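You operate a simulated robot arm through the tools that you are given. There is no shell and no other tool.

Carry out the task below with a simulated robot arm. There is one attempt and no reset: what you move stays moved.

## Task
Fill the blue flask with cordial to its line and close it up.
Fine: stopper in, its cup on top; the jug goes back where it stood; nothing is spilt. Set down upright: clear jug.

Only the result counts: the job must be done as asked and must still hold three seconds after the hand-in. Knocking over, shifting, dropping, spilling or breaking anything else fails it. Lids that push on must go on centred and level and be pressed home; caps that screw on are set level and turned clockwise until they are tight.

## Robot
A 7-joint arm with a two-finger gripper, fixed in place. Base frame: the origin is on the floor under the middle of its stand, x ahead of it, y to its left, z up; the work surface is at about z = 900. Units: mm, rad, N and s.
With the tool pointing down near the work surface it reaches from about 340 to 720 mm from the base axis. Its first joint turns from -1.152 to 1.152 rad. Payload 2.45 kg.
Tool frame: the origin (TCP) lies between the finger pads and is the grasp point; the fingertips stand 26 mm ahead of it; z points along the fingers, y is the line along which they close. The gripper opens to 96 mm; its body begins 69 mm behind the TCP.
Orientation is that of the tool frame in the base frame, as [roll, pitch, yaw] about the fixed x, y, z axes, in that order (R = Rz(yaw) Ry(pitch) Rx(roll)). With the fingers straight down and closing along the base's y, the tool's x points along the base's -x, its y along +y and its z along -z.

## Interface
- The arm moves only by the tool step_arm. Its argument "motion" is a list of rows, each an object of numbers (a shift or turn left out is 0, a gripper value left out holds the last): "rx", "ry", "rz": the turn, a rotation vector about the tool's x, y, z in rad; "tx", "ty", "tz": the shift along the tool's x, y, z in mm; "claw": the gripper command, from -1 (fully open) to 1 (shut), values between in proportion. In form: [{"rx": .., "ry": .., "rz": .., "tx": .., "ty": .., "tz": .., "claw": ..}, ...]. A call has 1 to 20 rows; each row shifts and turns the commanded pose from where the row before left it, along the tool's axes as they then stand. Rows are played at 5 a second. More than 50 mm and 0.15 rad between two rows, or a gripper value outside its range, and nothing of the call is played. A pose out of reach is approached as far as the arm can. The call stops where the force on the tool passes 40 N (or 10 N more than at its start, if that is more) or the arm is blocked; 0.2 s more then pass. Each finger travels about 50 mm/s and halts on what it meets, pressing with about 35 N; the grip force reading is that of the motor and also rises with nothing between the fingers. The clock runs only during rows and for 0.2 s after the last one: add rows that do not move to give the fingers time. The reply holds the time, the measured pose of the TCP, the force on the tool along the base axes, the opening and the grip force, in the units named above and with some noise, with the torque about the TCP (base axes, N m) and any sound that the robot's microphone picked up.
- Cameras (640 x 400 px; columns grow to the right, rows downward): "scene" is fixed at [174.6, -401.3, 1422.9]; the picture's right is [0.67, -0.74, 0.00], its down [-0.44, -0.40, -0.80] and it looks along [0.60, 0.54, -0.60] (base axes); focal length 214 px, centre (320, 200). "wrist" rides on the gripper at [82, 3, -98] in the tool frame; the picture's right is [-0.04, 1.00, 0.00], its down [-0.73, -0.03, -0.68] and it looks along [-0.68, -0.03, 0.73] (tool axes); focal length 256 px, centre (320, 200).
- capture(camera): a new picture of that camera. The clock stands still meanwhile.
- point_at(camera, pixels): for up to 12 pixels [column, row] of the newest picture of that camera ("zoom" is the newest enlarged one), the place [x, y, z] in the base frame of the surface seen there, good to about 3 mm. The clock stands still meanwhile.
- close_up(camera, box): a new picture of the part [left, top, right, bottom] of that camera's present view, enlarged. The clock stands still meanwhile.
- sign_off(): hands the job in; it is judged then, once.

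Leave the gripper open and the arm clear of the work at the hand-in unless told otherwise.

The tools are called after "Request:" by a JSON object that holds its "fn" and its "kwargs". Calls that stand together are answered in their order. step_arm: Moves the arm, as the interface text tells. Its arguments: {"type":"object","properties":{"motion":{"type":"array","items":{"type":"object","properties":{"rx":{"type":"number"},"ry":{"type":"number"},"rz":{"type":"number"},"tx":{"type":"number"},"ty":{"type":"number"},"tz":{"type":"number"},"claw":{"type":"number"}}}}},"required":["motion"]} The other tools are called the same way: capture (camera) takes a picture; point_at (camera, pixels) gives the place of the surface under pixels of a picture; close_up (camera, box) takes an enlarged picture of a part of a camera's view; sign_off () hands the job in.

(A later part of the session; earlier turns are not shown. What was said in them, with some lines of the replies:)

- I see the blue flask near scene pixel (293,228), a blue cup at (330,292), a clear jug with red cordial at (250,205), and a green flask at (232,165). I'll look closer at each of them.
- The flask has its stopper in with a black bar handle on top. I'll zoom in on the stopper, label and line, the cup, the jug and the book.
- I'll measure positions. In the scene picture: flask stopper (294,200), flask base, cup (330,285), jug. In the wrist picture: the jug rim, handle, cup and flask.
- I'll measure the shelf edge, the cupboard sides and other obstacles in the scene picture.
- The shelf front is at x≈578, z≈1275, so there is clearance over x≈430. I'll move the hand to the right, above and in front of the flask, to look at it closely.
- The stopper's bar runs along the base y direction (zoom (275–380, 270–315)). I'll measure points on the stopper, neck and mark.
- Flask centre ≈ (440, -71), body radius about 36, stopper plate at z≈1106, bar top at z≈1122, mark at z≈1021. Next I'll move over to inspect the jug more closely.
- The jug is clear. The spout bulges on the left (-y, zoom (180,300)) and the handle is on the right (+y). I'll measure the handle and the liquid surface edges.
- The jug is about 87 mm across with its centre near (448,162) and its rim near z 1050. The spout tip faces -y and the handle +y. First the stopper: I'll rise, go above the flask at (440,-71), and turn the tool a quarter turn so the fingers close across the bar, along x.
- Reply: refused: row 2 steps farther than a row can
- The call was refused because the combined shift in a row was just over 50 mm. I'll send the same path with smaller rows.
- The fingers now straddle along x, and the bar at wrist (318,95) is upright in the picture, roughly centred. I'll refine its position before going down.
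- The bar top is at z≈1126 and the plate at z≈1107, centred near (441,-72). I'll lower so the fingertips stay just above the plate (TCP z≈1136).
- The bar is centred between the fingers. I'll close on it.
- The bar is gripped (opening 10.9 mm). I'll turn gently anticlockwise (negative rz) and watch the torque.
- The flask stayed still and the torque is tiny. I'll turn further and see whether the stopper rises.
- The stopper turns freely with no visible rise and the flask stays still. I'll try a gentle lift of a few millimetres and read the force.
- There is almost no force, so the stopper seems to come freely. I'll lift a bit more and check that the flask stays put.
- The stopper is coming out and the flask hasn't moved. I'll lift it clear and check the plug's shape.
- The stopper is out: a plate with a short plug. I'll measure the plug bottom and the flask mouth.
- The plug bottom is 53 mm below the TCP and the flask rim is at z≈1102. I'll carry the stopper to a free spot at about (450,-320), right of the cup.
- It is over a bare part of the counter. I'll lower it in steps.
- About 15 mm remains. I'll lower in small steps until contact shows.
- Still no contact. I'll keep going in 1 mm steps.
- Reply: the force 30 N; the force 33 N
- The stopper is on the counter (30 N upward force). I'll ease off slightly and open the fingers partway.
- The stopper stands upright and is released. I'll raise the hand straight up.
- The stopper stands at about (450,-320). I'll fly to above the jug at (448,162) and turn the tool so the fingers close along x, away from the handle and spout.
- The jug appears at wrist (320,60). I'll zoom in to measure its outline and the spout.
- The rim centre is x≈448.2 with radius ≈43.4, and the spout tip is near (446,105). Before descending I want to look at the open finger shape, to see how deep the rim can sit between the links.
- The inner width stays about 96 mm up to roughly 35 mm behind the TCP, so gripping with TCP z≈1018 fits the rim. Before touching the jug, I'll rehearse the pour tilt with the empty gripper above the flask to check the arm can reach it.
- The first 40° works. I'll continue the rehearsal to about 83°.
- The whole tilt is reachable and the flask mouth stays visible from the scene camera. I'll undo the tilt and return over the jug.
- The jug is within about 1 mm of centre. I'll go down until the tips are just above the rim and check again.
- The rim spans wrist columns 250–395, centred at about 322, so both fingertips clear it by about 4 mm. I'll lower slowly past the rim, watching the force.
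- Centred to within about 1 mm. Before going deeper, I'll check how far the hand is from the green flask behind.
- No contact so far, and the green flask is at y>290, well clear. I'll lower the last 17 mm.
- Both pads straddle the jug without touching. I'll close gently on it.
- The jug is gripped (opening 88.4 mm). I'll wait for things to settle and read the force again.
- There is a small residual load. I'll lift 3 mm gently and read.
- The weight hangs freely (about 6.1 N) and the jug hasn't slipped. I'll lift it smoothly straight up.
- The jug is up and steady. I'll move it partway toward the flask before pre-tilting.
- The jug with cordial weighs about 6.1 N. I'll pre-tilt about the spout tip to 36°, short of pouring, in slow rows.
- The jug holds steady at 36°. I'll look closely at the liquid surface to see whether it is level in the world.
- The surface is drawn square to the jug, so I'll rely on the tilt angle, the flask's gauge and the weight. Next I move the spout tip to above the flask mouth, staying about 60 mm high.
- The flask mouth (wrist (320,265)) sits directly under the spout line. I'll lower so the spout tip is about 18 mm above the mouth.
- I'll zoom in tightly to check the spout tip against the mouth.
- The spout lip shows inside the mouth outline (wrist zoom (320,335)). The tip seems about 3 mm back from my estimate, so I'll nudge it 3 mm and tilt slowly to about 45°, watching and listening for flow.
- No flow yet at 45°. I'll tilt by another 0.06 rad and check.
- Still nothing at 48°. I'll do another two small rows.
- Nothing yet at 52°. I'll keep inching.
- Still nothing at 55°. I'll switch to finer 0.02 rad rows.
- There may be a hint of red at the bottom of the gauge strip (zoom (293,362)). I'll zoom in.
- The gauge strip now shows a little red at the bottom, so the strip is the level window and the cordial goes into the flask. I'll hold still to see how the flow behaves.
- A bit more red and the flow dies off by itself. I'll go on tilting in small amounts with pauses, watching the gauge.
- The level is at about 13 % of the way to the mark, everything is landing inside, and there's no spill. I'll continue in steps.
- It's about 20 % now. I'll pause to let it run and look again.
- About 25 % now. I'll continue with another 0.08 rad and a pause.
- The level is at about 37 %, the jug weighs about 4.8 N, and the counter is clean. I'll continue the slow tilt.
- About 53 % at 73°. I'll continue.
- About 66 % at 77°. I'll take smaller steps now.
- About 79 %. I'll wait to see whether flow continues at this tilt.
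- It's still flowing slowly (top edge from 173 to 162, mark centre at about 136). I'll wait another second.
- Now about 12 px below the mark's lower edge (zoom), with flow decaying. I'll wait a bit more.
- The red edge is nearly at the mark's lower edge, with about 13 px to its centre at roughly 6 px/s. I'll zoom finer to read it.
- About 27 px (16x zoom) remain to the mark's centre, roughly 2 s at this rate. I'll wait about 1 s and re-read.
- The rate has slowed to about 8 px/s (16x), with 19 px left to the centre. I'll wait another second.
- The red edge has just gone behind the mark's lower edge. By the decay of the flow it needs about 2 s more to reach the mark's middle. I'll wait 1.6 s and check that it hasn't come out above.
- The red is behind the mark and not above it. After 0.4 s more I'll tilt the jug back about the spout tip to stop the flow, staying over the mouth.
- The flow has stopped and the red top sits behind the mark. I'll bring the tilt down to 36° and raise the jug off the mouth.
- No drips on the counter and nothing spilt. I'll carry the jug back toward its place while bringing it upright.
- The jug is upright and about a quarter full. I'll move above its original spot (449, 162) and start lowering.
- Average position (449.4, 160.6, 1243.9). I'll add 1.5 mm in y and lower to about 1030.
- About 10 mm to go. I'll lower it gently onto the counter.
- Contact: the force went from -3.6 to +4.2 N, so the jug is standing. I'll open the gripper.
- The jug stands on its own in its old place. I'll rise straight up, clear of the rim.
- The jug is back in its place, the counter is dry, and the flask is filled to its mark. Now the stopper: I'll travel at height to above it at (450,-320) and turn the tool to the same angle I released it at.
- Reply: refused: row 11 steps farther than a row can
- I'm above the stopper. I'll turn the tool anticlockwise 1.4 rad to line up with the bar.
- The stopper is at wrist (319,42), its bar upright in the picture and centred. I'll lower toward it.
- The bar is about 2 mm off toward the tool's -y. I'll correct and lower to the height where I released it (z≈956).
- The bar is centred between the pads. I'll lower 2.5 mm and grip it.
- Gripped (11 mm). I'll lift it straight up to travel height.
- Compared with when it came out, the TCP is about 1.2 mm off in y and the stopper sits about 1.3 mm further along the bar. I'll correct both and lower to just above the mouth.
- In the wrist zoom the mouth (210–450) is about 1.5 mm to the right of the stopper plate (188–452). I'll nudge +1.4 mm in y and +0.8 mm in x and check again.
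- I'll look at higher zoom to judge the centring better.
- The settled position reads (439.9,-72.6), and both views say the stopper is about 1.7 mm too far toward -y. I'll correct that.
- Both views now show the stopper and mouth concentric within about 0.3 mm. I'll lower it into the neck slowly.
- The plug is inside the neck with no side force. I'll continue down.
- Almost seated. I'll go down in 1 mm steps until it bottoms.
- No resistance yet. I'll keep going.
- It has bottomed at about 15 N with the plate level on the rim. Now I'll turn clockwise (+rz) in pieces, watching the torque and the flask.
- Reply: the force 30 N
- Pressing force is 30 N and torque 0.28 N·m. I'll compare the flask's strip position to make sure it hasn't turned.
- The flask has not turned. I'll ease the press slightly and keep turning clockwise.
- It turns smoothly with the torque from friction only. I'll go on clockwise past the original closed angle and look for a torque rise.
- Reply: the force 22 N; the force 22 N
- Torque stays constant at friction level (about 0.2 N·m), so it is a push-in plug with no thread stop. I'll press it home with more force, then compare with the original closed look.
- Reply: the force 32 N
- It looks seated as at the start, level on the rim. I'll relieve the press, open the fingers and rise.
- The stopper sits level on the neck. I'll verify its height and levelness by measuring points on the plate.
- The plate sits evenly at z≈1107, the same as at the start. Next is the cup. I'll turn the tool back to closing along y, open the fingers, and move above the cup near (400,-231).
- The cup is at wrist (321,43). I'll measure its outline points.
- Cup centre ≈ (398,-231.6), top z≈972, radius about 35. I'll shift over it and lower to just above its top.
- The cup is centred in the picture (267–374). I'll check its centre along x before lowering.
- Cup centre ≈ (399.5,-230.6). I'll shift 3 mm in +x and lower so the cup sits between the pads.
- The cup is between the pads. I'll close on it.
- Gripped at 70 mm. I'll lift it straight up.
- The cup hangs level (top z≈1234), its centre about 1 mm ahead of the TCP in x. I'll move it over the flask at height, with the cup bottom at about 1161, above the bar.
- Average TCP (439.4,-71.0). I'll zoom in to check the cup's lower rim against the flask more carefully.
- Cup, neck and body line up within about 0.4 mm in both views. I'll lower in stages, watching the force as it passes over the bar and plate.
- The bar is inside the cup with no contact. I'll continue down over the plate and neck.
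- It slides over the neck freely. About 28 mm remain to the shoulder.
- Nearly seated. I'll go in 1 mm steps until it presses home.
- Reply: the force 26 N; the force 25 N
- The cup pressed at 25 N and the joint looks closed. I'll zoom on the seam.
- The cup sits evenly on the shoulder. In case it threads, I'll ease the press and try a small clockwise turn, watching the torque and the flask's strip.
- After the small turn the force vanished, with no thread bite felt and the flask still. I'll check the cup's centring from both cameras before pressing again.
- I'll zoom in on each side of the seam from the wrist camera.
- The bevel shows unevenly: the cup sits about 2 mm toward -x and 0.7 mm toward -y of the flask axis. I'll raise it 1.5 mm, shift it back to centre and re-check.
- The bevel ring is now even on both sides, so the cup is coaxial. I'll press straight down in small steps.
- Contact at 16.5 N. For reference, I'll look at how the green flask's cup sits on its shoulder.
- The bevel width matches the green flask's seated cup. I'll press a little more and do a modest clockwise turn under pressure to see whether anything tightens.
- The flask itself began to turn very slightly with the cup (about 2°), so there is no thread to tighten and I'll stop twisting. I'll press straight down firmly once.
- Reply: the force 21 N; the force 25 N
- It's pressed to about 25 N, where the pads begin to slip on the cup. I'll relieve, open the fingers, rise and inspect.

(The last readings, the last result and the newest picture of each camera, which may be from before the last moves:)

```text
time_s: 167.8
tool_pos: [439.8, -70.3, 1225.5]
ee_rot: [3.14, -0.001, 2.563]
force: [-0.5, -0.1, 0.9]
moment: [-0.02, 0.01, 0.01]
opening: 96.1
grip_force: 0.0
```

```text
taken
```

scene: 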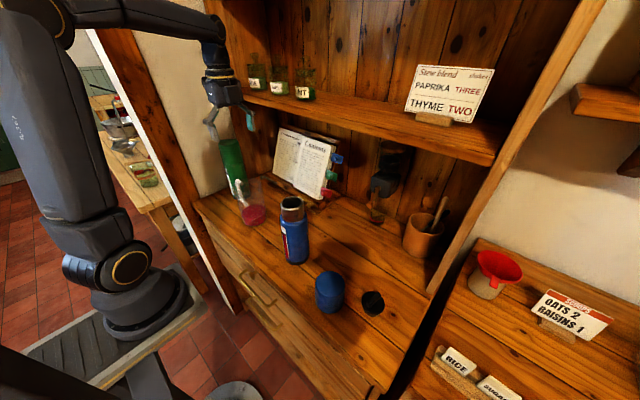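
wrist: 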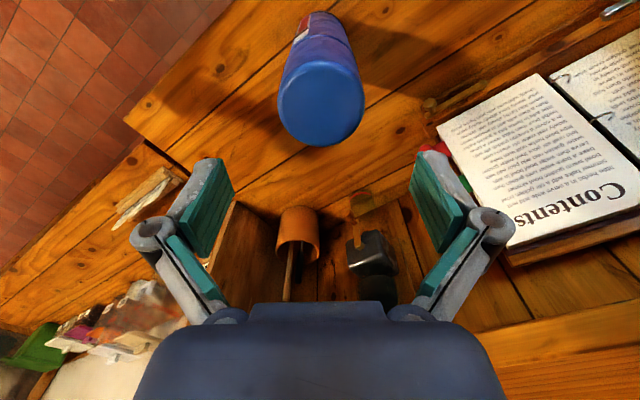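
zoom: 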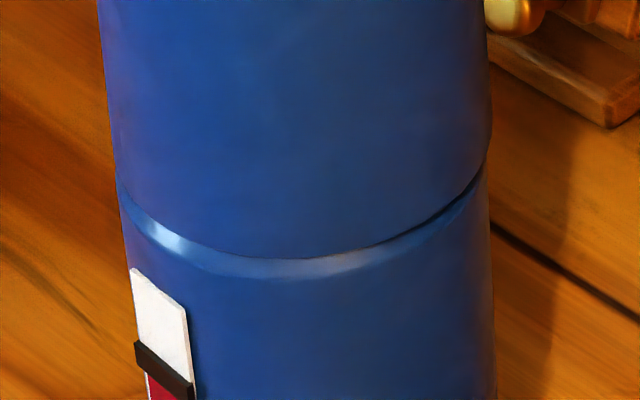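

The cup stands on the flask. I'll check its levelness and centring by measuring points on its top and the flask sides.

Request:
{"fn": "close_up", "kwargs": {"camera": "scene", "box": [274, 178, 314, 228]}}

Request:
{"fn": "point_at", "kwargs": {"camera": "zoom", "pixels": [[300, 90], [230, 100], [380, 80], [310, 130], [300, 55], [250, 130], [360, 120], [290, 250], [290, 300], [200, 250]]}}

Request:
{"fn": "point_at", "kwargs": {"camera": "wrist", "pixels": [[320, 100], [285, 100], [357, 100], [320, 135], [320, 75], [300, 120], [345, 120], [320, 45], [300, 60], [340, 60]]}}

```text
8.00 times, centred on (294, 203) of scene
```

zoom: 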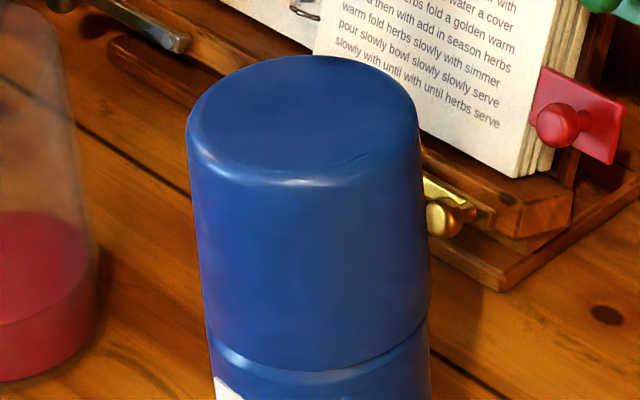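

```text
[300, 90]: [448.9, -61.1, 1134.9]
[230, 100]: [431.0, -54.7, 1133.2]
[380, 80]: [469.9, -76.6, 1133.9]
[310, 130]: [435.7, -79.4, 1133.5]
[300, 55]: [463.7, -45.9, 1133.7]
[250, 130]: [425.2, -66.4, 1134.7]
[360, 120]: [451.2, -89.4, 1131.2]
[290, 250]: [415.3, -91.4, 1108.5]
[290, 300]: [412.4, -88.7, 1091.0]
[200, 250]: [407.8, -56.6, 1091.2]
```

```text
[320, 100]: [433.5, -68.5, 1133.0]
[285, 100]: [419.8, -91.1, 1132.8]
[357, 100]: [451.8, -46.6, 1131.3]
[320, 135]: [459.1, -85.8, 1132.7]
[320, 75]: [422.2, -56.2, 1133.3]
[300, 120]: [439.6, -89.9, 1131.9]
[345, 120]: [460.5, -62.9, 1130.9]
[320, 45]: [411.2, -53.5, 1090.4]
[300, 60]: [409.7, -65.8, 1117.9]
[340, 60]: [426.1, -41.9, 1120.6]
```

The cup top reads z≈1133 all around, so it is level. For comparison I'll measure the green flask's closed height.

Request:
{"fn": "close_up", "kwargs": {"camera": "scene", "box": [210, 125, 255, 200]}}

Request:
{"fn": "point_at", "kwargs": {"camera": "zoom", "pixels": [[290, 90], [270, 95], [310, 90], [290, 80], [285, 100], [300, 85]]}}

```text
5.33 times, centred on (232, 162) of scene
```

zoom: 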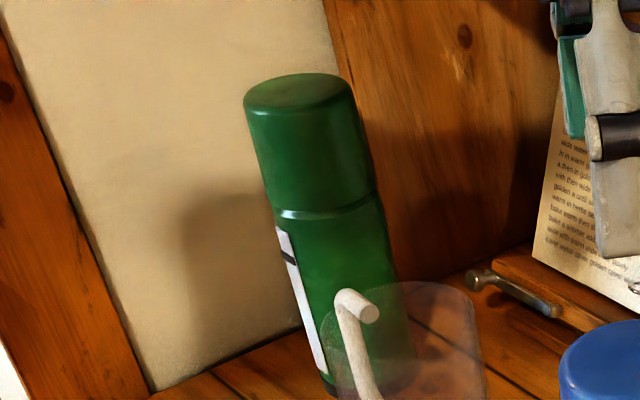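

```text
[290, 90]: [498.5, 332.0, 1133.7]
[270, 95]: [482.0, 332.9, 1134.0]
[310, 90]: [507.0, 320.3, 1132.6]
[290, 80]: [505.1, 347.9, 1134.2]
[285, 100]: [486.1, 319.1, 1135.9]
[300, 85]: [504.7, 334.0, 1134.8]
```

The blue flask's top (≈1133) matches the green flask's (≈1134), so the cup is fully home. I'll do a last check of the seam from the wrist and the overall scene.

Request:
{"fn": "close_up", "kwargs": {"camera": "wrist", "box": [260, 0, 380, 150]}}

Request:
{"fn": "capture", "kwargs": {"camera": "scene"}}

Request:
{"fn": "close_up", "kwargs": {"camera": "scene", "box": [200, 130, 360, 330]}}

```text
2.67 times, centred on (320, 75) of wrist
```

zoom: 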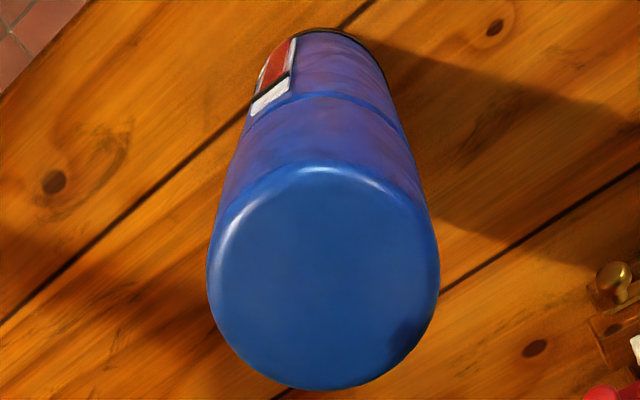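

```text
taken
```

scene: 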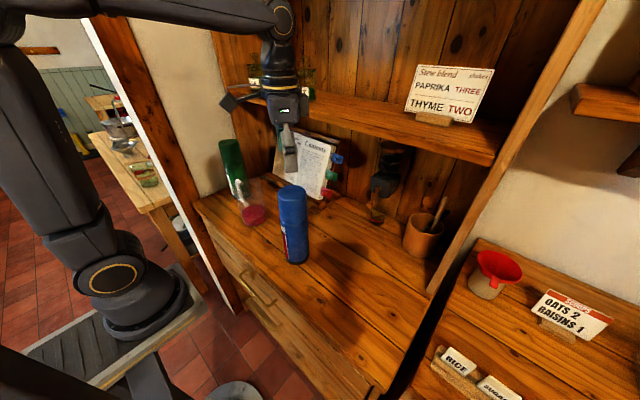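

```text
2.00 times, centred on (280, 230) of scene
```

zoom: 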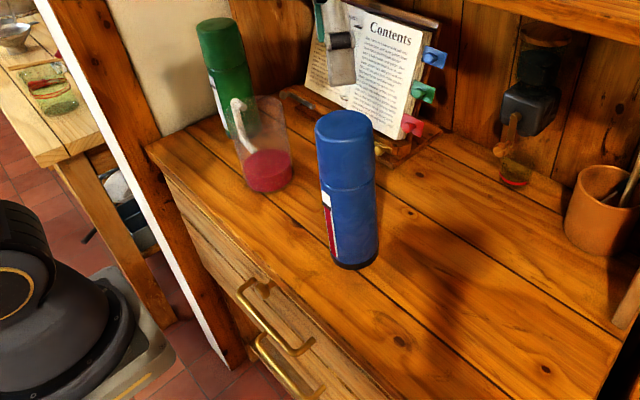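

Everything looks in order: flask filled to the mark, stopper in, cup level on top, jug back in its place, no spills. I'll lift the open gripper away to the starting area, clear of the work.

Request:
{"fn": "step_arm", "kwargs": {"motion": [{"tz": -35}, {"tz": -35}, {"tx": 39.8, "ty": 24.1}, {"tx": 39.8, "ty": 24.1}, {"tx": 39.8, "ty": 24.1}, {"tx": 39.8, "ty": 24.1}, {"tx": 39.8, "ty": 24.1}, {"tz": -35}, {"tz": -35}, {}, {}]}}

Request:
{"fn": "capture", "kwargs": {"camera": "scene"}}

Request:
{"fn": "close_up", "kwargs": {"camera": "scene", "box": [200, 130, 360, 330]}}

Request:
{"fn": "close_up", "kwargs": {"camera": "scene", "box": [278, 205, 312, 270]}}

Request:
{"fn": "capture", "kwargs": {"camera": "wrist"}}

```text
time_s: 170.2
tool_pos: [342.2, 139.9, 1368.0]
ee_rot: [-3.141, 0.0, 2.561]
force: [-0.2, 0.2, -0.3]
moment: [-0.01, -0.01, -0.01]
opening: 95.8
grip_force: 0.1
```

```text
taken
```

scene: 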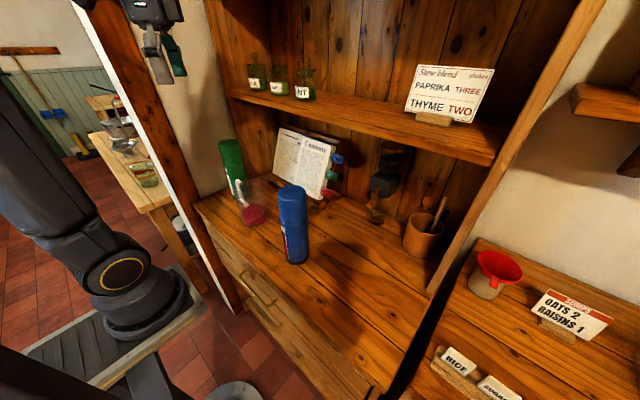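

```text
2.00 times, centred on (280, 230) of scene
```

zoom: 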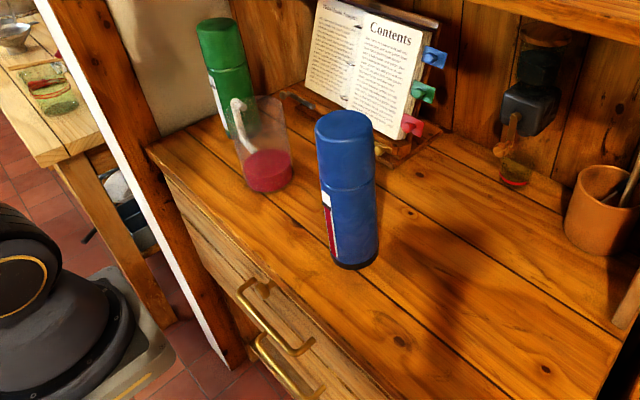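

```text
6.15 times, centred on (295, 238) of scene
```

zoom: 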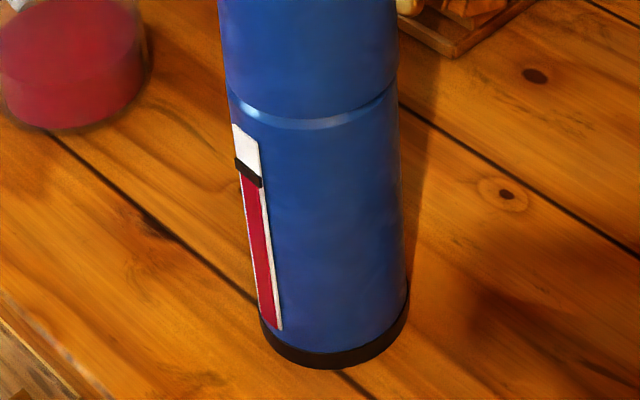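

```text
taken
```

wrist: 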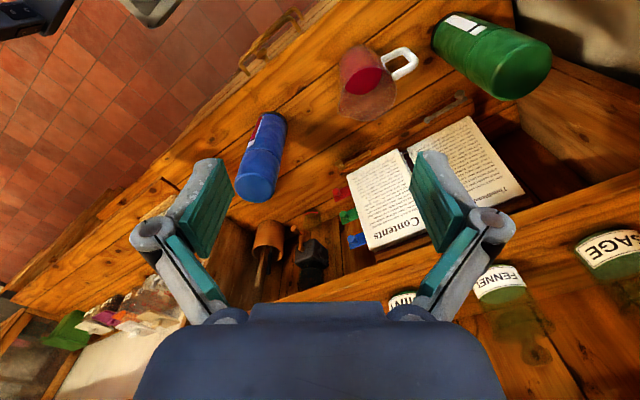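

Final state:
- **Flask:** filled to the mark, stopper in, cup level on top.
- **Jug:** upright in its place, with the cordial left in it.
- **Counter and arm:** the counter is dry, the gripper is open and the arm is clear.

I'm handing in.

Request:
{"fn": "sign_off", "kwargs": {}}

```text
The job is handed in.
```

The blue flask is filled with cordial to its line and closed, and the job is handed in; I haven't seen the verdict.

- **Fill level:** the cordial's edge sits behind the black mark on the gauge. The mark hides the exact level, but timing the pour puts it near the mark's centre.
- **Stopper:** it is a push-in plug with no thread. I pressed it home at about 30 N, and its plate sits at the same height as at the start.
- **Cup:** it is level, and its top is within about 1 mm of the green flask's closed height. I pressed it on at about 25 N. By my estimate it is off centre by less than 1 mm.
- **Jug:** it is upright, within a couple of millimetres of where it stood.
- **Counter:** I saw no spills, and nothing else looked moved.
- **Flask rotation:** the flask turned about 2–3° while I tested whether the cup screws on. It didn't shift from its place.

The gripper is open and the arm is back near its starting position.
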